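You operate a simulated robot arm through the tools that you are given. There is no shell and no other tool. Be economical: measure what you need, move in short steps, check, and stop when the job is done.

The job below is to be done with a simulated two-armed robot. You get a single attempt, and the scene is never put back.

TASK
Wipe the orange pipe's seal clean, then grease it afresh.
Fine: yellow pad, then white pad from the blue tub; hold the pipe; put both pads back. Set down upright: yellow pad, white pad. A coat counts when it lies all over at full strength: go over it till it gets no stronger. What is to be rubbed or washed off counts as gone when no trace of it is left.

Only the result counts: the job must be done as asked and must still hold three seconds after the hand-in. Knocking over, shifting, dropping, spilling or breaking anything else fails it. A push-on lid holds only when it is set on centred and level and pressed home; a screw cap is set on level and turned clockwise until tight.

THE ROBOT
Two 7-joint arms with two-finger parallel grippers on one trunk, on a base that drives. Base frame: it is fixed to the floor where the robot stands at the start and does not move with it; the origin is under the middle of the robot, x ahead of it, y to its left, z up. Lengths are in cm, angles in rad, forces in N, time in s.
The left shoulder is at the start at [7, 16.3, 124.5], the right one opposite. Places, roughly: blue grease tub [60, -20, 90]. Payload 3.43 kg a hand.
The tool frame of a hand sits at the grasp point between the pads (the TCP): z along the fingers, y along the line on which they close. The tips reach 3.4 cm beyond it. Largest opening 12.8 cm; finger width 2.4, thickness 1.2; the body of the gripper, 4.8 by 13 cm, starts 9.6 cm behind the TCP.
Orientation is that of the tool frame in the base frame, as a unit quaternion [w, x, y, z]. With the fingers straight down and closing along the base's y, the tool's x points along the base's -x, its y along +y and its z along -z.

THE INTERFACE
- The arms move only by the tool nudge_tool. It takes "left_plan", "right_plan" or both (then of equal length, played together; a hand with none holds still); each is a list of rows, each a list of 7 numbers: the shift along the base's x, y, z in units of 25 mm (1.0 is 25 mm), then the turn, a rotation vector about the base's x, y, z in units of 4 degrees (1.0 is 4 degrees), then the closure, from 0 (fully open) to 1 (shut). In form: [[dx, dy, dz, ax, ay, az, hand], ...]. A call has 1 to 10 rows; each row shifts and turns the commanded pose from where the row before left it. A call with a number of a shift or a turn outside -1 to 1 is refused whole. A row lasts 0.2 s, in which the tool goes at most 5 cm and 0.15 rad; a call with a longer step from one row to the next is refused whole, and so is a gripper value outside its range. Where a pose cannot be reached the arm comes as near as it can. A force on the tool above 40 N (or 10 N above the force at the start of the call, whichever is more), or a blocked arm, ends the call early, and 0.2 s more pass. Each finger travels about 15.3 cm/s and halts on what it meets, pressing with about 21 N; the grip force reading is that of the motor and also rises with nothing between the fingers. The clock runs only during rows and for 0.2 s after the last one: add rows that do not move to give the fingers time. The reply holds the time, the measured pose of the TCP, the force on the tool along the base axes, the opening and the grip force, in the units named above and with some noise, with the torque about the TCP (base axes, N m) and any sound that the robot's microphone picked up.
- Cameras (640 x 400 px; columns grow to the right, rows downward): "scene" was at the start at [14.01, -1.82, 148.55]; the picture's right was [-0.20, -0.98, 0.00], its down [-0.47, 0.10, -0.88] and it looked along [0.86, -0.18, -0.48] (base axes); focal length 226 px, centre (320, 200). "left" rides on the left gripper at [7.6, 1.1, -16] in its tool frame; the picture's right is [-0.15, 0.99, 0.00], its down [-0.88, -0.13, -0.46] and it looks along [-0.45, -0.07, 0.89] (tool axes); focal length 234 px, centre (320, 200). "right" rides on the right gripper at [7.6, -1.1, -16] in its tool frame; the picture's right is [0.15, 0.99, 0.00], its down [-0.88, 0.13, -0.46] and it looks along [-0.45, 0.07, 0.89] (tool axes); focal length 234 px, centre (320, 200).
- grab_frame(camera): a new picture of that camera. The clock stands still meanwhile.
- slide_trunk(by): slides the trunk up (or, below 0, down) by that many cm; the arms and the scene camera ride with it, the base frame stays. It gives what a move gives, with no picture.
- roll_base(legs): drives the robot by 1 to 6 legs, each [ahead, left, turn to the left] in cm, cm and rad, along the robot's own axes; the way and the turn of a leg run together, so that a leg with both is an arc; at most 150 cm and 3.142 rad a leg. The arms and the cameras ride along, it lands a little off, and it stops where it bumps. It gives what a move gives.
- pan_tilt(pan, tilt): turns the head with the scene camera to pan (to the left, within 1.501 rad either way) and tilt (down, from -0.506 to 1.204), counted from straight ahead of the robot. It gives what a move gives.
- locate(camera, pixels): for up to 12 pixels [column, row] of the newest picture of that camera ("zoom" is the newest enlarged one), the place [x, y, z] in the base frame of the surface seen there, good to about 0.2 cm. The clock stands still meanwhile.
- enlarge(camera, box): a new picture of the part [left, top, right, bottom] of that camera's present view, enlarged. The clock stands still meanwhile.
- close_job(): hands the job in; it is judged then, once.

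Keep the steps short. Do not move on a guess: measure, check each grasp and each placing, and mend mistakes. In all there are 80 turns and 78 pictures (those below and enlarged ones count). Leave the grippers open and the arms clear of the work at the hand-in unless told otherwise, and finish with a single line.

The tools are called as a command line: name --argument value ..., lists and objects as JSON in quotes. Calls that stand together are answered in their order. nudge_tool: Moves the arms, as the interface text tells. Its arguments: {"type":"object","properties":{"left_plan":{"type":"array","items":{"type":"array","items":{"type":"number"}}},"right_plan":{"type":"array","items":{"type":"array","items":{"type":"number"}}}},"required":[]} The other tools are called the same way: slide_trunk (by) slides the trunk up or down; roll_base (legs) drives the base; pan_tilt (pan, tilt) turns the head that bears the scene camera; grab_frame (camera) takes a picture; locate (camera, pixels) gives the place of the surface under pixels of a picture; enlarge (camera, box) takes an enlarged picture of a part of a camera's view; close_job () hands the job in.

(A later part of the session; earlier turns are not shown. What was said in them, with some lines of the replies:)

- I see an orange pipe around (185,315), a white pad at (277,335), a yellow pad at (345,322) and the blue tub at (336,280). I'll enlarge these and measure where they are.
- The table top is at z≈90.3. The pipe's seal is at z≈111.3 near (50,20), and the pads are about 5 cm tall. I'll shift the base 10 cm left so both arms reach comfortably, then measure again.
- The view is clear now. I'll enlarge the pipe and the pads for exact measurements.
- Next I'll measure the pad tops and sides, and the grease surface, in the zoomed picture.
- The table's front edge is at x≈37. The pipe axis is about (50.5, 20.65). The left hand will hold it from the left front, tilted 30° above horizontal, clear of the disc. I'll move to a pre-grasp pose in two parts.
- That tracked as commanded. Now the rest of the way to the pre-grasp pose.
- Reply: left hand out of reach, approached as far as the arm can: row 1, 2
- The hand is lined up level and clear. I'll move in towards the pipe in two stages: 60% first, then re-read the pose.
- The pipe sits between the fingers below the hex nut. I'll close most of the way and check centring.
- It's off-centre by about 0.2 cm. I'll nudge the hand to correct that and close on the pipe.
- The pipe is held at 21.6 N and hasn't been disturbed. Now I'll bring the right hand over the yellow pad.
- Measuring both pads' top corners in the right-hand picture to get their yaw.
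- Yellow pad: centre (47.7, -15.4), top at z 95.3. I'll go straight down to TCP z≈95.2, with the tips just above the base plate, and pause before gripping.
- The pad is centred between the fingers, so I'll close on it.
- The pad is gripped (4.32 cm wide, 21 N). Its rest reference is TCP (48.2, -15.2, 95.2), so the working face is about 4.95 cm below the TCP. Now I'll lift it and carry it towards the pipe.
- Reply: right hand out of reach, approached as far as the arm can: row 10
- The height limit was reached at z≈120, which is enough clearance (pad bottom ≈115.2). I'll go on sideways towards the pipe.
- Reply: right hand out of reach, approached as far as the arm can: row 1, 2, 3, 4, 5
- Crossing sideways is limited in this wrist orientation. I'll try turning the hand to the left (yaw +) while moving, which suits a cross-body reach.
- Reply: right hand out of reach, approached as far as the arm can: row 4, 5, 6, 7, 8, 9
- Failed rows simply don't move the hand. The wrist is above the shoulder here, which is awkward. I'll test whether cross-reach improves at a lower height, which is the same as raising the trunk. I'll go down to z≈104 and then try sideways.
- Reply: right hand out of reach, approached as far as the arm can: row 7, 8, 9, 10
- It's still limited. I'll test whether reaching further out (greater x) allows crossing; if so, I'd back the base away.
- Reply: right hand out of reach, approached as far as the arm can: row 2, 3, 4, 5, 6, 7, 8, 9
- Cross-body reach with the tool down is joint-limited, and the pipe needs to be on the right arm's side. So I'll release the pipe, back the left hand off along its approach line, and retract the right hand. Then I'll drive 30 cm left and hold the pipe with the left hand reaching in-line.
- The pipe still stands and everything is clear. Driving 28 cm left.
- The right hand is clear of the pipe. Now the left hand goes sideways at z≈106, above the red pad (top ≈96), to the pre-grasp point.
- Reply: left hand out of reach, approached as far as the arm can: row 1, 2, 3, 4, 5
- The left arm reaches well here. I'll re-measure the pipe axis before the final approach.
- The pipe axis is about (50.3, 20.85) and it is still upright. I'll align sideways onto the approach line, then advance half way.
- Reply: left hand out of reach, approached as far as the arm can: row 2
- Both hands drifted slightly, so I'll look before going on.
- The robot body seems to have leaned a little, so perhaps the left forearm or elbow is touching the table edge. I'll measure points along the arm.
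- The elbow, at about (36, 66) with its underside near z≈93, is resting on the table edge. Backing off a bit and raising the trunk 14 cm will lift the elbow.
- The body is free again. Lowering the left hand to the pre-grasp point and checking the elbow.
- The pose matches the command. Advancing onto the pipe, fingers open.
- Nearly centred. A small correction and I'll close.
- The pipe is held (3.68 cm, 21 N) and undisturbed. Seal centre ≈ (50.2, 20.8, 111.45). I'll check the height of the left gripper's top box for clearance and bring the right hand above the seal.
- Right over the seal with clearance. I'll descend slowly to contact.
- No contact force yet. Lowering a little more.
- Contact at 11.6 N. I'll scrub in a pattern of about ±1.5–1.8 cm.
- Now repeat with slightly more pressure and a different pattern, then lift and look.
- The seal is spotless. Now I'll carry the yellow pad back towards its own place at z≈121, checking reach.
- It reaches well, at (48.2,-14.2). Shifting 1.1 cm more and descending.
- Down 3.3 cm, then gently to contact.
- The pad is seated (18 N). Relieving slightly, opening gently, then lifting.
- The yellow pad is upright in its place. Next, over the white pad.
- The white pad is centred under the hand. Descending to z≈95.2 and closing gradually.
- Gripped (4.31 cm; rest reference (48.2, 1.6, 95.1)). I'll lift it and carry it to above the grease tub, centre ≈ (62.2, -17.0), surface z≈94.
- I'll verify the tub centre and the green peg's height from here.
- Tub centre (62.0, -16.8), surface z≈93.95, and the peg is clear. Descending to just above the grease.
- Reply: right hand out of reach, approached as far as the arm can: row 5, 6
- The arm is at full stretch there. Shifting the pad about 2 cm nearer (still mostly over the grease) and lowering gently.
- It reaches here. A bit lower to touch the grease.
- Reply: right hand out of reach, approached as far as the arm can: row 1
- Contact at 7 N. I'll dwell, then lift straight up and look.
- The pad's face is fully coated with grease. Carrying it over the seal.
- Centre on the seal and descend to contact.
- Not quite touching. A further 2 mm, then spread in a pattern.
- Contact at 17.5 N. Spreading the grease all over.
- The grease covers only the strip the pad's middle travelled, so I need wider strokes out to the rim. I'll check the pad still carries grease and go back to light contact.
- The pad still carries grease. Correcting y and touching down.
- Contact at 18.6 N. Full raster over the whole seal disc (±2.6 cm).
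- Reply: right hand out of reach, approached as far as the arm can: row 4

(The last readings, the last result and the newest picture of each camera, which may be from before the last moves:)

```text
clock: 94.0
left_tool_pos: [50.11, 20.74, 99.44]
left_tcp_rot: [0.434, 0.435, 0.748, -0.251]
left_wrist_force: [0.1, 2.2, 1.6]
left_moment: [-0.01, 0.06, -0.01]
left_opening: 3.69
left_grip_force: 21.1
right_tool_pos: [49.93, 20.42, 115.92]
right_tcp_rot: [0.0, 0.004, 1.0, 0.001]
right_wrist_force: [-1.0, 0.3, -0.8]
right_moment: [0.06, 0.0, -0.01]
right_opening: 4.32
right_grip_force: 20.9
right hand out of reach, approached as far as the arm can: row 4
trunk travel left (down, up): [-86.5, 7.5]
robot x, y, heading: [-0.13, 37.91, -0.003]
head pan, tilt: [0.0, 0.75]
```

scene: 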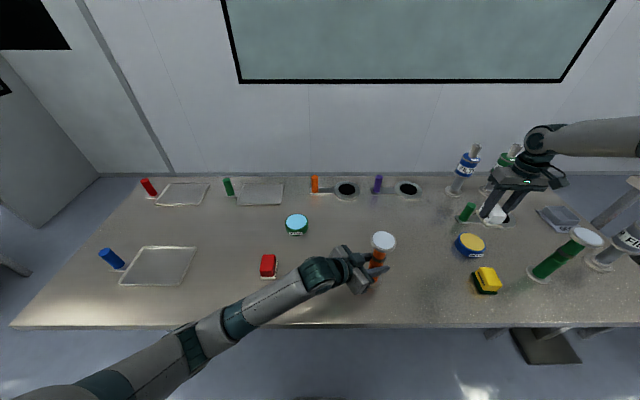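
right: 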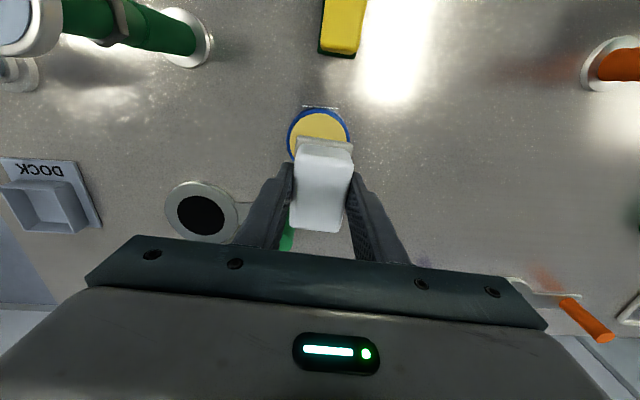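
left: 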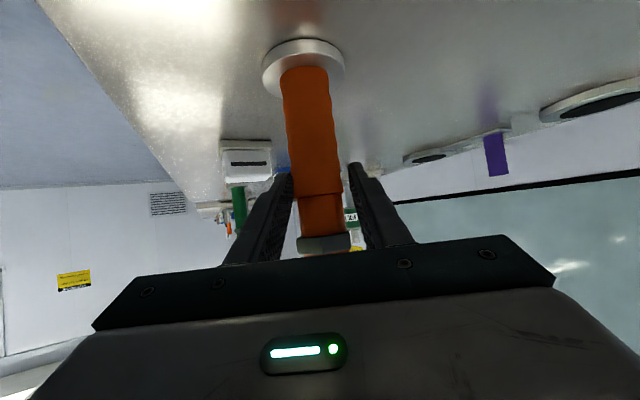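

The pressure faded towards the end. I'll lift away and look.

nudge_tool --right_plan '[[0, 0, 1, 0, 0, 0, 0.8], [0, -1, 0.8, 0, 0, 0, 0.8], [0, -1, 0, 0, 0, 0, 0.8], [0, -1, 0, 0, 0, 0, 0.8], [0, -1, 0, 0, 0, 0, 0.8], [0, 0, 0, 0, 0, 0, 0.8]]'

enlarge --camera "scene" --box '[350, 220, 414, 260]'

grab_frame --camera "scene"

```text
clock: 95.3
left_tool_pos: [50.17, 20.83, 99.56]
left_tcp_rot: [0.433, 0.436, 0.748, -0.252]
left_wrist_force: [0.1, -0.6, 3.6]
left_moment: [0.0, -0.02, 0.04]
left_opening: 3.68
left_grip_force: 21.0
right_tool_pos: [50.19, 10.56, 120.47]
right_tcp_rot: [0.0, 0.003, 1.0, 0.0]
right_wrist_force: [0.1, -0.4, -0.9]
right_moment: [-0.01, 0.0, -0.03]
right_opening: 4.33
right_grip_force: 20.3
trunk travel left (down, up): [-86.5, 7.5]
robot x, y, heading: [0.27, 38.14, -0.005]
head pan, tilt: [0.0, 0.75]
```

```text
10.00 times, centred on (382, 240) of scene
```

zoom: 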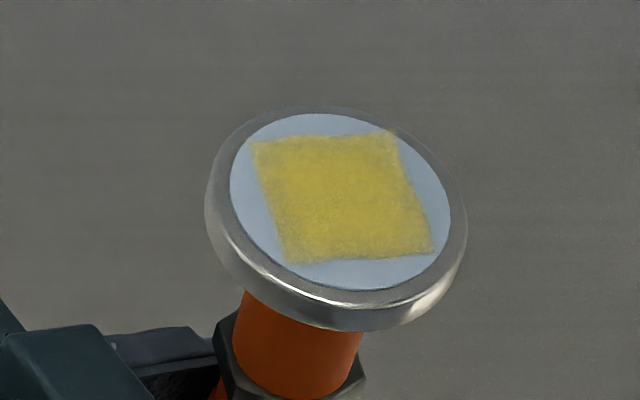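

```text
26 pictures are left
```

scene: 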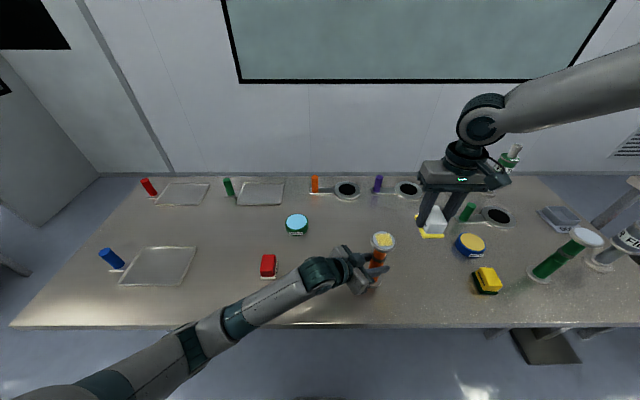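

The same square patch appears even though the strokes went to the rim, so the coat layer is evidently that square. I'll make one more firm pass to confirm it gets no stronger.

nudge_tool --right_plan '[[0, 1, 0, 0, 0, 0, 0.8], [0, 1, 0, 0, 0, 0, 0.8], [0, 1, 0, 0, 0, 0, 0.8], [0, 1, 0, 0, 0, 0, 0.8], [0, 0.1, 0, 0, 0, 0, 0.8], [0, 0, -0.9, 0, 0, 0, 0.8], [0, 0, -0.8, 0, 0, 0, 0.8], [0, 0, -0.1, 0, 0, 0, 0.8], [0, 0, -0.06, 0, 0, 0, 0.8], [0, 0, -0.05, 0, 0, 0, 0.8]]'

nudge_tool --right_plan '[[0, 0, -0.05, 0, 0, 0, 0.8], [0, 0, 0, 0, 0, 0, 0.8]]'

```text
clock: 97.5
left_tool_pos: [50.19, 20.78, 99.35]
left_tcp_rot: [0.433, 0.435, 0.748, -0.251]
left_wrist_force: [2.1, -0.7, 0.7]
left_moment: [-0.58, -0.06, 0.01]
left_opening: 3.67
left_grip_force: 20.6
right_tool_pos: [50.05, 20.62, 115.63]
right_tcp_rot: [0.002, 0.004, 1.0, 0.001]
right_wrist_force: [-1.4, 0.0, 11.8]
right_moment: [-0.03, 0.23, 0.01]
right_opening: 4.32
right_grip_force: 20.8
trunk travel left (down, up): [-86.5, 7.5]
robot x, y, heading: [-0.05, 37.86, -0.004]
head pan, tilt: [0.0, 0.75]
```

```text
clock: 98.2
left_tool_pos: [50.19, 20.79, 99.33]
left_tcp_rot: [0.433, 0.435, 0.748, -0.251]
left_wrist_force: [11.1, -6.8, -1.2]
left_moment: [-0.2, 0.13, 0.03]
left_opening: 3.67
left_grip_force: 20.8
right_tool_pos: [50.13, 20.57, 115.61]
right_tcp_rot: [0.002, 0.003, 1.0, 0.001]
right_wrist_force: [-4.9, 3.8, 29.1]
right_moment: [0.08, 0.15, 0.0]
right_opening: 4.32
right_grip_force: 21.0
trunk travel left (down, up): [-86.5, 7.5]
robot x, y, heading: [0.06, 38.16, -0.009]
head pan, tilt: [0.0, 0.75]
```

Firm contact. Several strokes, then lift and compare.

nudge_tool --right_plan '[[0, 0.5, 0.02, 0, 0, 0, 0.8], [0.5, 0, 0, 0, 0, 0, 0.8], [0, -0.5, 0, 0, 0, 0, 0.8], [0, -0.5, 0, 0, 0, 0, 0.8], [-0.5, 0, 0, 0, 0, 0, 0.8], [-0.5, 0, 0, 0, 0, 0, 0.8], [0, 0.5, 0, 0, 0, 0, 0.8], [0, 0.5, 0, 0, 0, 0, 0.8], [0.5, -0.5, 0, 0, 0, 0, 0.8], [0, 0, 0, 0, 0, 0, 0.8]]'

nudge_tool --right_plan '[[0, 0.5, -0.05, 0, 0, 0, 0.8], [0, -0.5, 0, 0, 0, 0, 0.8], [0, -0.5, 0, 0, 0, 0, 0.8], [0, 0.5, 0, 0, 0, 0, 0.8], [0.5, 0, 0, 0, 0, 0, 0.8], [-0.5, 0, 0, 0, 0, 0, 0.8], [-0.5, 0, 0, 0, 0, 0, 0.8], [0.5, 0, 0, 0, 0, 0, 0.8], [0, 0, 0, 0, 0, 0, 0.8]]'

nudge_tool --right_plan '[[0, 0, 1, 0, 0, 0, 0.8], [0, -1, 0.8, 0, 0, 0, 0.8], [0, -1, 0, 0, 0, 0, 0.8], [0, -1, 0, 0, 0, 0, 0.8], [0, -1, 0, 0, 0, 0, 0.8], [0, 0, 0, 0, 0, 0, 0.8]]'

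enlarge --camera "scene" --box '[350, 220, 414, 260]'

```text
clock: 98.7
left_tool_pos: [50.24, 21.07, 99.34]
left_tcp_rot: [0.434, 0.435, 0.749, -0.249]
left_wrist_force: [0.0, 2.1, 3.4]
left_moment: [0.13, 0.06, -0.02]
left_opening: 3.69
left_grip_force: 15.6
right_tool_pos: [50.4, 21.69, 115.54]
right_tcp_rot: [0.001, 0.004, 1.0, -0.002]
right_wrist_force: [-4.5, -3.2, 15.1]
right_moment: [-0.53, 0.58, 0.03]
right_opening: 4.33
right_grip_force: 21.2
trunk travel left (down, up): [-86.5, 7.5]
robot x, y, heading: [0.1, 38.09, -0.002]
head pan, tilt: [0.0, 0.75]
stopped in row 2 (right hand): the force on the tool passed its limit (the readings are from after the stop); the commanded pose is now the measured one
```

```text
clock: 100.5
left_tool_pos: [50.4, 21.06, 99.49]
left_tcp_rot: [0.434, 0.433, 0.75, -0.25]
left_wrist_force: [-1.5, 1.0, 1.7]
left_moment: [-0.41, 0.47, 0.08]
left_opening: 3.69
left_grip_force: 21.3
right_tool_pos: [49.68, 21.89, 115.57]
right_tcp_rot: [-0.001, 0.004, 1.0, -0.001]
right_wrist_force: [-4.8, -3.8, 16.1]
right_moment: [-0.61, 0.27, -0.12]
right_opening: 4.34
right_grip_force: 20.7
trunk travel left (down, up): [-86.5, 7.5]
robot x, y, heading: [0.17, 37.9, -0.007]
head pan, tilt: [0.0, 0.75]
stopped in row 8 (right hand): the force on the tool passed its limit (the readings are from after the stop); the commanded pose is now the measured one
```

```text
clock: 101.9
left_tool_pos: [50.43, 21.02, 99.45]
left_tcp_rot: [0.434, 0.433, 0.749, -0.25]
left_wrist_force: [-0.6, -3.9, 12.0]
left_moment: [-0.04, -0.27, -0.08]
left_opening: 3.7
left_grip_force: 21.6
right_tool_pos: [50.03, 12.18, 119.9]
right_tcp_rot: [-0.003, 0.004, 1.0, 0.0]
right_wrist_force: [0.6, -0.3, -0.9]
right_moment: [-0.02, 0.0, 0.02]
right_opening: 4.33
right_grip_force: 21.2
trunk travel left (down, up): [-86.5, 7.5]
robot x, y, heading: [0.07, 37.91, -0.008]
head pan, tilt: [0.0, 0.75]
```

```text
10.00 times, centred on (382, 240) of scene
```

zoom: 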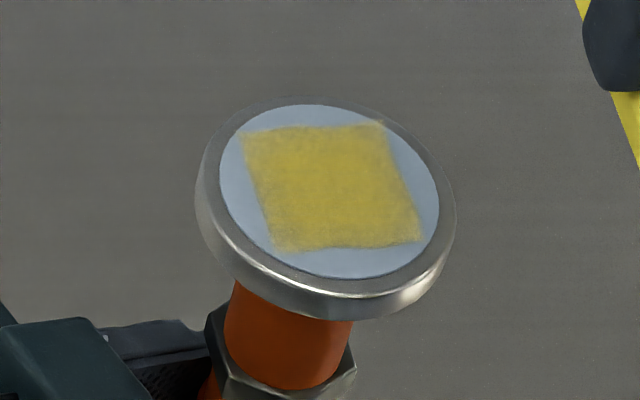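

That pressed too hard, but the coat looks more even. I'll take a closer reference view, then do one more moderate pass for comparison.

enlarge --camera "scene" --box '[366, 226, 398, 246]'

nudge_tool --right_plan '[[0, 1, 0, 0, 0, 0, 0.8], [0, 1, 0, 0, 0, 0, 0.8], [0, 1, 0, 0, 0, 0, 0.8], [0, 0.5, 0, 0, 0, 0, 0.8], [0, 0, -0.8, 0, 0, 0, 0.8], [0, 0, -0.7, 0, 0, 0, 0.8], [0, 0, -0.1, 0, 0, 0, 0.8], [0, 0, -0.06, 0, 0, 0, 0.8], [0, 0, -0.04, 0, 0, 0, 0.8], [0, 0, 0, 0, 0, 0, 0.8]]'

```text
16.00 times, centred on (382, 236) of scene
```

zoom: 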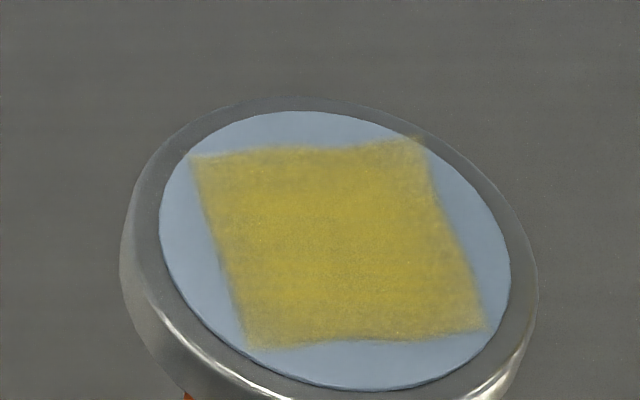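

```text
clock: 104.1
left_tool_pos: [50.36, 21.06, 99.38]
left_tcp_rot: [0.434, 0.433, 0.75, -0.249]
left_wrist_force: [-0.1, -0.1, 17.3]
left_moment: [-0.03, 0.07, -0.01]
left_opening: 3.68
left_grip_force: 21.1
right_tool_pos: [49.91, 20.71, 115.66]
right_tcp_rot: [-0.003, 0.004, 1.0, 0.001]
right_wrist_force: [0.5, 0.4, -1.3]
right_moment: [0.0, -0.02, 0.0]
right_opening: 4.32
right_grip_force: 21.3
trunk travel left (down, up): [-86.5, 7.5]
robot x, y, heading: [0.21, 37.93, 0.001]
head pan, tilt: [0.0, 0.75]
```

nudge_tool --right_plan '[[0.1, 0.04, -0.06, 0, 0, 0, 0.8], [0, 0, -0.05, 0, 0, 0, 0.8], [0, 0, 0, 0, 0, 0, 0.8]]'

```text
clock: 104.9
left_tool_pos: [50.42, 21.12, 99.28]
left_tcp_rot: [0.434, 0.434, 0.749, -0.249]
left_wrist_force: [7.6, -3.9, 10.3]
left_moment: [-0.47, 0.29, 0.03]
left_opening: 3.65
left_grip_force: 21.3
right_tool_pos: [50.2, 20.89, 115.57]
right_tcp_rot: [-0.001, 0.004, 1.0, 0.002]
right_wrist_force: [-4.0, -0.9, 18.0]
right_moment: [-0.11, -0.36, -0.08]
right_opening: 4.34
right_grip_force: 21.1
trunk travel left (down, up): [-86.5, 7.5]
robot x, y, heading: [0.03, 38.15, -0.009]
head pan, tilt: [0.0, 0.75]
```

Contact at 18 N. Ten strokes each along y and x, then lift and compare.

nudge_tool --right_plan '[[0, 0.4, 0, 0, 0, 0, 0.8], [0, -0.4, 0, 0, 0, 0, 0.8], [0, -0.4, 0, 0, 0, 0, 0.8], [0, 0.4, 0, 0, 0, 0, 0.8], [0.4, 0.4, 0, 0, 0, 0, 0.8], [0, -0.8, 0, 0, 0, 0, 0.8], [-0.8, 0, 0, 0, 0, 0, 0.8], [0, 0.8, 0, 0, 0, 0, 0.8], [0.4, -0.4, 0, 0, 0, 0, 0.8], [0, 0, 0, 0, 0, 0, 0.8]]'

nudge_tool --right_plan '[[0.4, 0, -0.03, 0, 0, 0, 0.8], [-0.4, 0, 0, 0, 0, 0, 0.8], [-0.4, 0, 0, 0, 0, 0, 0.8], [0.4, 0, 0, 0, 0, 0, 0.8], [0, 0.4, 0, 0, 0, 0, 0.8], [0, -0.4, 0, 0, 0, 0, 0.8], [0, -0.4, 0, 0, 0, 0, 0.8], [0, 0.4, 0, 0, 0, 0, 0.8], [0, 0, 0, 0, 0, 0, 0.8]]'

nudge_tool --right_plan '[[0, 0, 1, 0, 0, 0, 0.8], [0, -1, 0.8, 0, 0, 0, 0.8], [0, -1, 0, 0, 0, 0, 0.8], [0, -1, 0, 0, 0, 0, 0.8], [0, -1, 0, 0, 0, 0, 0.8], [0, 0, 0, 0, 0, 0, 0.8]]'

enlarge --camera "scene" --box '[366, 226, 398, 246]'

```text
clock: 106.0
left_tool_pos: [50.49, 21.24, 99.36]
left_tcp_rot: [0.434, 0.433, 0.75, -0.249]
left_wrist_force: [-3.0, 4.3, 6.3]
left_moment: [0.07, 0.48, 0.02]
left_opening: 3.72
left_grip_force: 15.1
right_tool_pos: [50.33, 20.62, 115.68]
right_tcp_rot: [-0.001, 0.005, 1.0, -0.005]
right_wrist_force: [-3.3, -6.3, 18.3]
right_moment: [-0.44, 0.32, 0.13]
right_opening: 4.32
right_grip_force: 21.3
trunk travel left (down, up): [-86.5, 7.5]
robot x, y, heading: [0.03, 38.32, -0.003]
head pan, tilt: [0.0, 0.75]
stopped in row 5 (right hand): the force on the tool passed its limit (the readings are from after the stop); the commanded pose is now the measured one
```

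```text
clock: 107.0
left_tool_pos: [50.32, 21.1, 99.28]
left_tcp_rot: [0.433, 0.431, 0.751, -0.25]
left_wrist_force: [-1.2, -1.3, 3.3]
left_moment: [-0.65, 0.56, 0.04]
left_opening: 3.7
left_grip_force: 20.9
right_tool_pos: [50.06, 20.66, 115.6]
right_tcp_rot: [-0.003, 0.004, 1.0, -0.004]
right_wrist_force: [-5.6, -4.8, 18.0]
right_moment: [-0.03, 0.28, 0.03]
right_opening: 4.31
right_grip_force: 20.6
trunk travel left (down, up): [-86.5, 7.5]
robot x, y, heading: [-0.13, 38.12, -0.007]
head pan, tilt: [0.0, 0.75]
stopped in row 5 (right hand): the force on the tool passed its limit (the readings are from after the stop); the commanded pose is now the measured one
```

```text
clock: 108.4
left_tool_pos: [50.69, 21.11, 99.4]
left_tcp_rot: [0.433, 0.432, 0.751, -0.249]
left_wrist_force: [0.0, -4.5, 15.2]
left_moment: [-0.02, -0.34, -0.04]
left_opening: 3.67
left_grip_force: 21.0
right_tool_pos: [49.96, 10.65, 119.94]
right_tcp_rot: [-0.004, 0.004, 1.0, -0.003]
right_wrist_force: [-0.2, 0.0, -0.9]
right_moment: [-0.03, 0.04, 0.04]
right_opening: 4.29
right_grip_force: 20.9
trunk travel left (down, up): [-86.5, 7.5]
robot x, y, heading: [-0.09, 37.97, -0.008]
head pan, tilt: [0.0, 0.75]
```

```text
16.00 times, centred on (382, 236) of scene
```

zoom: 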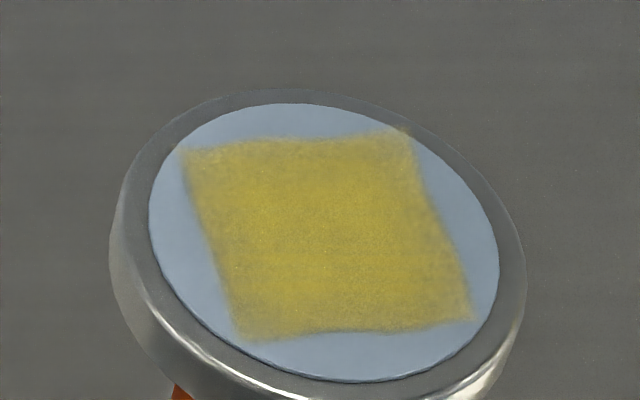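

The coat looks the same as before, so it is near saturation. I'll do one last lighter pass for insurance, with gentler contact.

nudge_tool --right_plan '[[0.08, 1, 0, 0, 0, 0, 0.8], [0, 1, 0, 0, 0, 0, 0.8], [0, 1, 0, 0, 0, 0, 0.8], [0, 1, 0, 0, 0, 0, 0.8], [0, 0.1, 0, 0, 0, 0, 0.8], [0, 0, -0.8, 0, 0, 0, 0.8], [0, 0, -0.7, 0, 0, 0, 0.8], [0, 0, -0.15, 0, 0, 0, 0.8], [0, 0, -0.06, 0, 0, 0, 0.8], [0, 0, -0.02, 0, 0, 0, 0.8]]'

```text
clock: 110.6
left_tool_pos: [50.67, 21.06, 99.28]
left_tcp_rot: [0.433, 0.431, 0.752, -0.248]
left_wrist_force: [0.8, -1.5, 21.7]
left_moment: [-0.05, -0.01, 0.02]
left_opening: 3.7
left_grip_force: 21.2
right_tool_pos: [50.28, 20.87, 115.56]
right_tcp_rot: [-0.005, 0.004, 1.0, -0.003]
right_wrist_force: [0.1, 0.6, -0.5]
right_moment: [-0.01, 0.02, 0.0]
right_opening: 4.33
right_grip_force: 20.9
trunk travel left (down, up): [-86.5, 7.5]
robot x, y, heading: [-0.01, 37.78, -0.003]
head pan, tilt: [0.0, 0.75]
```

The left hand is pressing down by 21 N, so I'll relieve it slightly. Then I'll lower the pad gently and stroke with small steps.

nudge_tool --left_plan '[[0, 0, 0.04, 0, 0, 0, 0.85], [0, 0, 0, 0, 0, 0, 0.85], [0, 0, 0, 0, 0, 0, 0.85], [0, 0, 0, 0, 0, 0, 0.85], [0, 0, 0, 0, 0, 0, 0.85], [0, 0, 0, 0, 0, 0, 0.85], [0, 0, 0, 0, 0, 0, 0.85], [0, 0, 0, 0, 0, 0, 0.85], [0, 0, 0, 0, 0, 0, 0.85], [0, 0, 0, 0, 0, 0, 0.85]]' --right_plan '[[0, 0, -0.05, 0, 0, 0, 0.8], [0, 0, -0.04, 0, 0, 0, 0.8], [0, 0.4, 0, 0, 0, 0, 0.8], [0, -0.4, 0, 0, 0, 0, 0.8], [0, -0.4, 0, 0, 0, 0, 0.8], [0, 0.4, 0, 0, 0, 0, 0.8], [0.4, 0, 0, 0, 0, 0, 0.8], [-0.4, 0, 0, 0, 0, 0, 0.8], [-0.4, 0, 0, 0, 0, 0, 0.8], [0.4, 0, 0, 0, 0, 0, 0.8]]'

nudge_tool --right_plan '[[0.3, 0.3, -0.02, 0, 0, 0, 0.8], [0, -0.6, 0, 0, 0, 0, 0.8], [-0.6, 0, 0, 0, 0, 0, 0.8], [0, 0.6, 0, 0, 0, 0, 0.8], [0.3, -0.3, 0, 0, 0, 0, 0.8], [0, 0, 1, 0, 0, 0, 0.8], [0, -1, 0.8, 0, 0, 0, 0.8], [0, -1, 0, 0, 0, 0, 0.8], [0, -1, 0, 0, 0, 0, 0.8], [0, -1, 0, 0, 0, 0, 0.8]]'

enlarge --camera "scene" --box '[366, 226, 398, 246]'

```text
clock: 112.0
left_tool_pos: [50.62, 21.16, 99.39]
left_tcp_rot: [0.433, 0.431, 0.752, -0.249]
left_wrist_force: [-2.2, 1.4, 3.5]
left_moment: [-0.08, 0.57, 0.11]
left_opening: 3.69
left_grip_force: 20.7
right_tool_pos: [50.32, 20.44, 115.52]
right_tcp_rot: [-0.001, 0.004, 1.0, -0.004]
right_wrist_force: [-2.8, -2.7, 14.5]
right_moment: [-0.03, 0.18, 0.0]
right_opening: 4.31
right_grip_force: 20.9
trunk travel left (down, up): [-86.5, 7.5]
robot x, y, heading: [0.12, 38.07, -0.006]
head pan, tilt: [0.0, 0.75]
stopped in row 6 (right hand): the force on the tool passed its limit (the readings are from after the stop); the commanded pose is now the measured one
```

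```text
clock: 114.2
left_tool_pos: [50.66, 21.26, 99.3]
left_tcp_rot: [0.432, 0.431, 0.752, -0.248]
left_wrist_force: [0.1, 0.8, 9.7]
left_moment: [-0.22, -0.2, 0.11]
left_opening: 3.65
left_grip_force: 21.6
right_tool_pos: [50.32, 10.3, 119.96]
right_tcp_rot: [-0.001, 0.005, 1.0, -0.003]
right_wrist_force: [-0.8, -0.1, -1.0]
right_moment: [0.01, -0.03, -0.02]
right_opening: 4.32
right_grip_force: 21.1
trunk travel left (down, up): [-86.5, 7.5]
robot x, y, heading: [-0.17, 38.48, -0.002]
head pan, tilt: [0.0, 0.75]
```

```text
16.00 times, centred on (382, 236) of scene
```

zoom: 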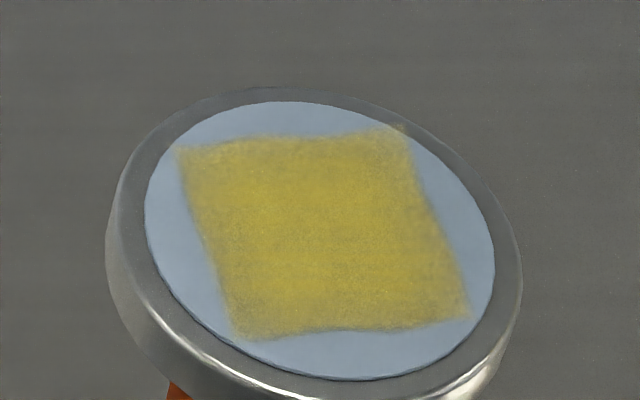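

No further change, so the coat is at full strength. Now I'll bring the white pad back over its spot (48.2, 1.6).

nudge_tool --right_plan '[[-0.2, -0.87, 0, 0, 0, 0, 0.8], [-0.2, -0.87, 0, 0, 0, 0, 0.8], [-0.2, -0.87, 0, 0, 0, -1, 0.8], [-0.25, -0.87, -0.4, 0, 0, 0, 0.8], [0, 0, -1, 0, 0, 0, 0.8], [0, 0, -1, 0, 0, 0, 0.8], [0, 0, -1, 0, 0, 0, 0.8], [0, 0, -1, 0, 0, 0, 0.8], [0, 0, -1, 0, 0, 0, 0.8], [0, 0, -1, 0, 0, 0, 0.8]]'

enlarge --camera "scene" --box '[370, 225, 498, 305]'

grab_frame --camera "right"

```text
clock: 116.4
left_tool_pos: [50.7, 21.25, 99.17]
left_tcp_rot: [0.432, 0.431, 0.752, -0.249]
left_wrist_force: [2.7, -0.6, 12.8]
left_moment: [-0.06, -0.15, -0.17]
left_opening: 3.67
left_grip_force: 21.3
right_tool_pos: [48.26, 1.66, 104.07]
right_tcp_rot: [-0.002, 0.038, 0.999, -0.004]
right_wrist_force: [0.0, 0.5, -1.0]
right_moment: [0.01, -0.03, 0.01]
right_opening: 4.33
right_grip_force: 20.9
trunk travel left (down, up): [-86.5, 7.5]
robot x, y, heading: [0.45, 38.01, -0.004]
head pan, tilt: [0.0, 0.75]
```

```text
5.00 times, centred on (434, 265) of scene
```

zoom: 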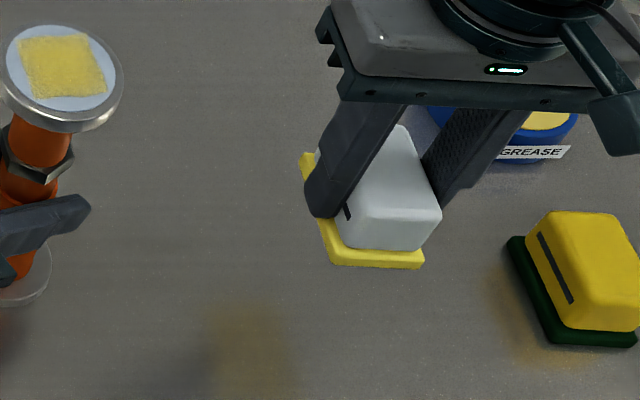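

```text
20 pictures are left
```

right: 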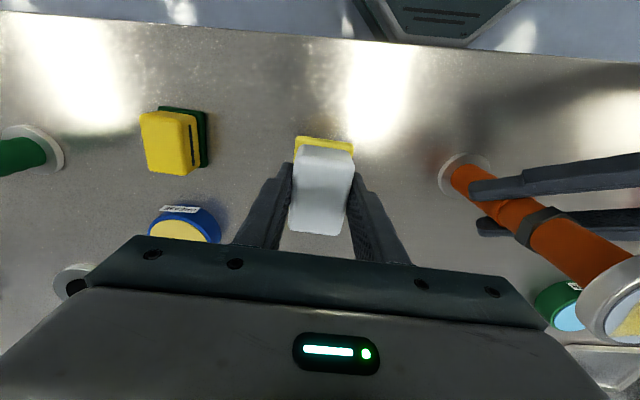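

The pad is aligned. Descending to just above the table, then gently.

nudge_tool --right_plan '[[0, 0, -0.9, 0, 0, 0, 0.8], [0, 0, -0.9, 0, 0, 0, 0.8], [0, 0, -0.9, 0, 0, 0, 0.8], [0, 0, -0.6, 0, 0, 0, 0.8], [0, 0, -0.2, 0, 0, 0, 0.8], [0, 0, -0.1, 0, 0, 0, 0.8], [0, 0, -0.06, 0, 0, 0, 0.8], [0, 0, -0.04, 0, 0, 0, 0.8], [0, 0, 0, 0, 0, 0, 0.8]]'

```text
clock: 118.4
left_tool_pos: [50.64, 21.24, 99.21]
left_tcp_rot: [0.431, 0.432, 0.752, -0.249]
left_wrist_force: [1.1, 1.5, 13.9]
left_moment: [0.0, -0.07, 0.04]
left_opening: 3.66
left_grip_force: 21.1
right_tool_pos: [48.26, 1.61, 95.27]
right_tcp_rot: [-0.002, 0.039, 0.999, -0.004]
right_wrist_force: [-0.3, 0.2, -1.0]
right_moment: [-0.01, 0.03, -0.01]
right_opening: 4.31
right_grip_force: 21.0
right hand out of reach, approached as far as the arm can: row 7
trunk travel left (down, up): [-86.5, 7.5]
robot x, y, heading: [-0.05, 37.9, -0.004]
head pan, tilt: [0.0, 0.75]
```

nudge_tool --right_plan '[[0, 0, -0.1, 0, 0, 0, 0.8], [0, 0, -0.08, 0, 0, 0, 0.8], [0, 0, -0.06, 0, 0, 0, 0.8], [0, 0, -0.05, 0, 0, 0, 0.8], [0, 0, 0, 0, 0, 0, 0.8]]'

```text
clock: 119.6
left_tool_pos: [50.72, 21.22, 99.2]
left_tcp_rot: [0.433, 0.431, 0.752, -0.249]
left_wrist_force: [0.6, 1.1, 13.6]
left_moment: [-0.02, -0.02, 0.01]
left_opening: 3.71
left_grip_force: 20.9
right_tool_pos: [48.18, 1.43, 95.11]
right_tcp_rot: [-0.002, 0.039, 0.999, -0.004]
right_wrist_force: [0.2, -0.3, -0.6]
right_moment: [0.0, -0.02, -0.01]
right_opening: 4.3
right_grip_force: 20.9
right hand out of reach, approached as far as the arm can: row 1, 3
trunk travel left (down, up): [-86.5, 7.5]
robot x, y, heading: [-0.02, 38.04, -0.011]
head pan, tilt: [0.0, 0.75]
```

The right arm is at a joint limit just above the table. The holding is done, so I'll release the pipe, back the left hand off along its line, and use the trunk slide to lower the pad the last few mm.

nudge_tool --left_plan '[[0, 0, 0.04, 0, 0, 0, 0.85], [0, 0, 0, 0, 0, 0, 0.65], [0, 0, 0, 0, 0, 0, 0.4], [0, 0, 0, 0, 0, 0, 0], [-0.404, 0.7, 0.467, 0, 0, 0, 0], [-0.404, 0.7, 0.467, 0, 0, 0, 0], [-0.404, 0.7, 0.467, 0, 0, 0, 0], [-0.404, 0.7, 0.467, 0, 0, 0, 0], [-0.404, 0.7, 0.467, 0, 0, 0, 0], [-0.404, 0.7, 0.467, 0, 0, 0, 0]]'

grab_frame --camera "scene"

```text
clock: 121.8
left_tool_pos: [44.75, 31.58, 106.27]
left_tcp_rot: [0.431, 0.432, 0.753, -0.248]
left_wrist_force: [1.0, 0.0, 0.4]
left_moment: [0.0, 0.0, -0.01]
left_opening: 12.81
left_grip_force: 0.1
right_tool_pos: [48.2, 1.5, 95.13]
right_tcp_rot: [-0.001, 0.039, 0.999, -0.004]
right_wrist_force: [-0.1, 0.0, -0.8]
right_moment: [-0.02, 0.0, -0.03]
right_opening: 4.32
right_grip_force: 20.7
trunk travel left (down, up): [-86.5, 7.5]
robot x, y, heading: [-0.07, 38.16, -0.005]
head pan, tilt: [0.0, 0.75]
```

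```text
19 pictures are left
```

scene: 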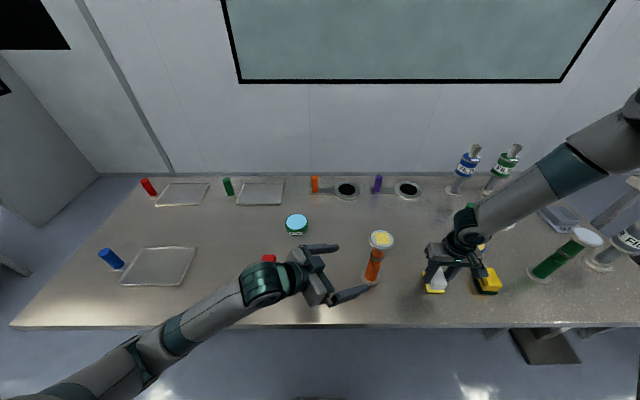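

The pipe stands upright by itself. Lowering the trunk 0.4 cm.

slide_trunk --by -0.4

enlarge --camera "scene" --box '[386, 235, 514, 315]'

```text
clock: 122.3
left_tool_pos: [44.79, 31.65, 105.8]
left_tcp_rot: [0.432, 0.431, 0.753, -0.248]
left_wrist_force: [-0.7, 0.0, -0.7]
left_moment: [-0.01, -0.01, 0.02]
left_opening: 12.8
left_grip_force: 0.0
right_tool_pos: [48.18, 1.54, 94.72]
right_tcp_rot: [-0.001, 0.039, 0.999, -0.003]
right_wrist_force: [1.1, 0.8, -1.2]
right_moment: [0.03, 0.0, 0.01]
right_opening: 4.3
right_grip_force: 21.5
trunk travel left (down, up): [-86.1, 7.9]
robot x, y, heading: [0.17, 37.88, -0.002]
head pan, tilt: [0.0, 0.75]
```

```text
5.00 times, centred on (450, 275) of scene
```

zoom: 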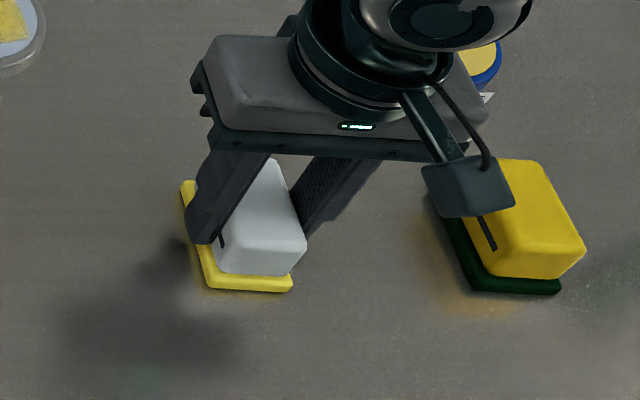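

No contact yet, so another 0.2 cm.

slide_trunk --by -0.2

```text
clock: 122.8
left_tool_pos: [44.86, 31.59, 105.7]
left_tcp_rot: [0.432, 0.431, 0.752, -0.248]
left_wrist_force: [0.3, 1.0, -0.6]
left_moment: [0.03, -0.07, 0.0]
left_opening: 12.8
left_grip_force: 0.1
right_tool_pos: [48.15, 1.45, 94.5]
right_tcp_rot: [-0.001, 0.039, 0.999, -0.004]
right_wrist_force: [0.1, -3.1, 15.2]
right_moment: [0.26, -0.14, -0.02]
right_opening: 4.32
right_grip_force: 21.0
trunk travel left (down, up): [-85.9, 8.1]
robot x, y, heading: [0.01, 38.24, -0.009]
head pan, tilt: [0.0, 0.75]
```

Contact at 15 N. Opening gently, then lifting straight up.

nudge_tool --right_plan '[[0, 0, 0.02, 0, 0, 0, 0.8], [0, 0, 0, 0, 0, 0, 0.62], [0, 0, 0, 0, 0, 0, 0.5], [0, 0, 0, 0, 0, 0, 0.4], [0, 0, 0.5, 0, 0, 0, 0.3], [0, 0, 0.9, 0, 0, 0, 0.2], [0, 0, 1, 0, 0, 0, 0], [0, 0, 1, 0, 0, 0, 0], [0, 0, 1, 0, 0, 0, 0], [0, 0, 1, 0, 0, 0, 0]]'

grab_frame --camera "scene"

enlarge --camera "scene" --box '[350, 225, 510, 325]'

```text
clock: 125.0
left_tool_pos: [44.84, 31.6, 105.67]
left_tcp_rot: [0.431, 0.431, 0.753, -0.248]
left_wrist_force: [1.0, 0.3, -0.5]
left_moment: [0.05, 0.01, 0.01]
left_opening: 12.78
left_grip_force: 0.1
right_tool_pos: [47.99, 1.4, 107.94]
right_tcp_rot: [-0.003, 0.039, 0.999, -0.002]
right_wrist_force: [-0.5, 0.2, -0.6]
right_moment: [0.03, -0.02, 0.01]
right_opening: 12.81
right_grip_force: 0.0
trunk travel left (down, up): [-85.9, 8.1]
robot x, y, heading: [0.25, 38.09, -0.006]
head pan, tilt: [0.0, 0.75]
```

```text
17 pictures are left
```

scene: 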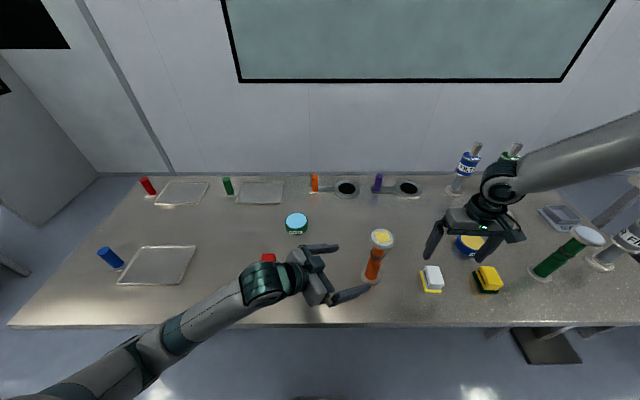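

```text
4.00 times, centred on (430, 275) of scene
```

zoom: 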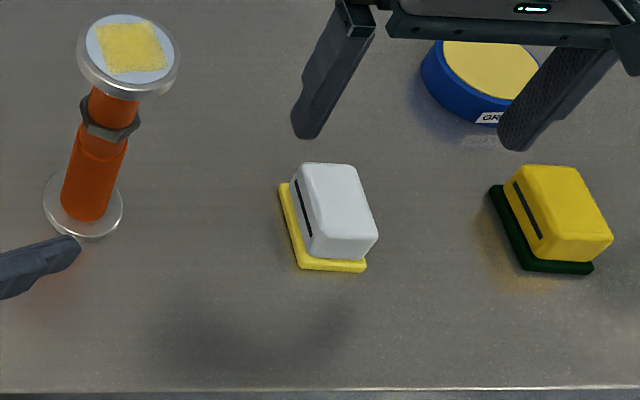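

Both pads stand upright in their places, the pipe stands and the tub is unmoved. Raising both arms clear.

nudge_tool --left_plan '[[-0.2, 0.6, 0.6, 0, 0, 0, 0], [-0.2, 0.6, 0.6, 0, 0, 0, 0], [-0.2, 0.6, 0.6, 0, 0, 0, 0], [-0.2, 0.6, 0.6, 0, 0, 0, 0], [0, 0, 0, 0, 0, 0, 0]]' --right_plan '[[0, -0.4, 1, 0, 0, 0, 0], [0, -0.4, 1, 0, 0, 0, 0], [0, -0.4, 1, 0, 0, 0, 0], [0, -0.4, 1, 0, 0, 0, 0], [0, 0, 0, 0, 0, 0, 0]]'

grab_frame --camera "scene"

enlarge --camera "scene" --box '[350, 220, 414, 260]'

```text
clock: 126.2
left_tool_pos: [44.12, 37.45, 111.03]
left_tcp_rot: [0.431, 0.431, 0.753, -0.248]
left_wrist_force: [0.3, -0.7, 0.1]
left_moment: [0.02, 0.0, 0.03]
left_opening: 12.78
left_grip_force: 0.1
left hand out of reach, approached as far as the arm can: row 4
right_tool_pos: [48.22, -2.64, 118.0]
right_tcp_rot: [-0.003, 0.04, 0.999, -0.003]
right_wrist_force: [0.4, 0.0, -0.4]
right_moment: [-0.05, -0.01, 0.03]
right_opening: 12.8
right_grip_force: 0.1
trunk travel left (down, up): [-85.9, 8.1]
robot x, y, heading: [-0.15, 38.13, -0.005]
head pan, tilt: [0.0, 0.75]
```

```text
15 pictures are left
```

scene: 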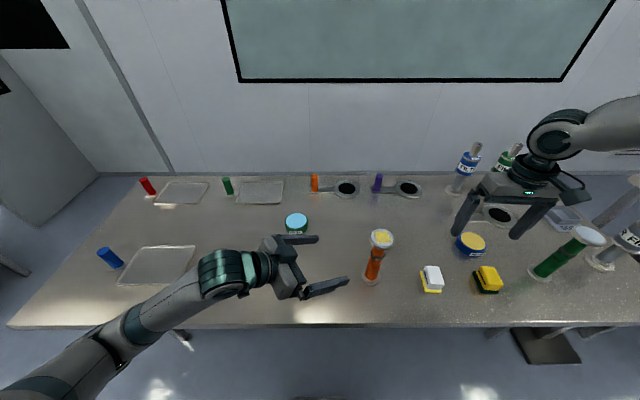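

```text
10.00 times, centred on (382, 240) of scene
```

zoom: 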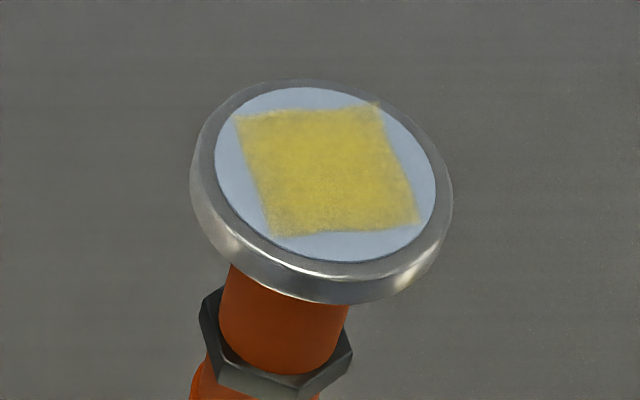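

The seal is cleaned and greased, both pads are back and upright, the pipe is standing, and both grippers are open and clear. Handing in.

close_job

```text
The job is handed in.
```

I wiped the orange pipe's seal clean and greased it until it got no stronger (the grease shows as a square patch, not out to the rim even with wider strokes), and put both pads back upright; the pipe ended about 0.5 cm off its start.
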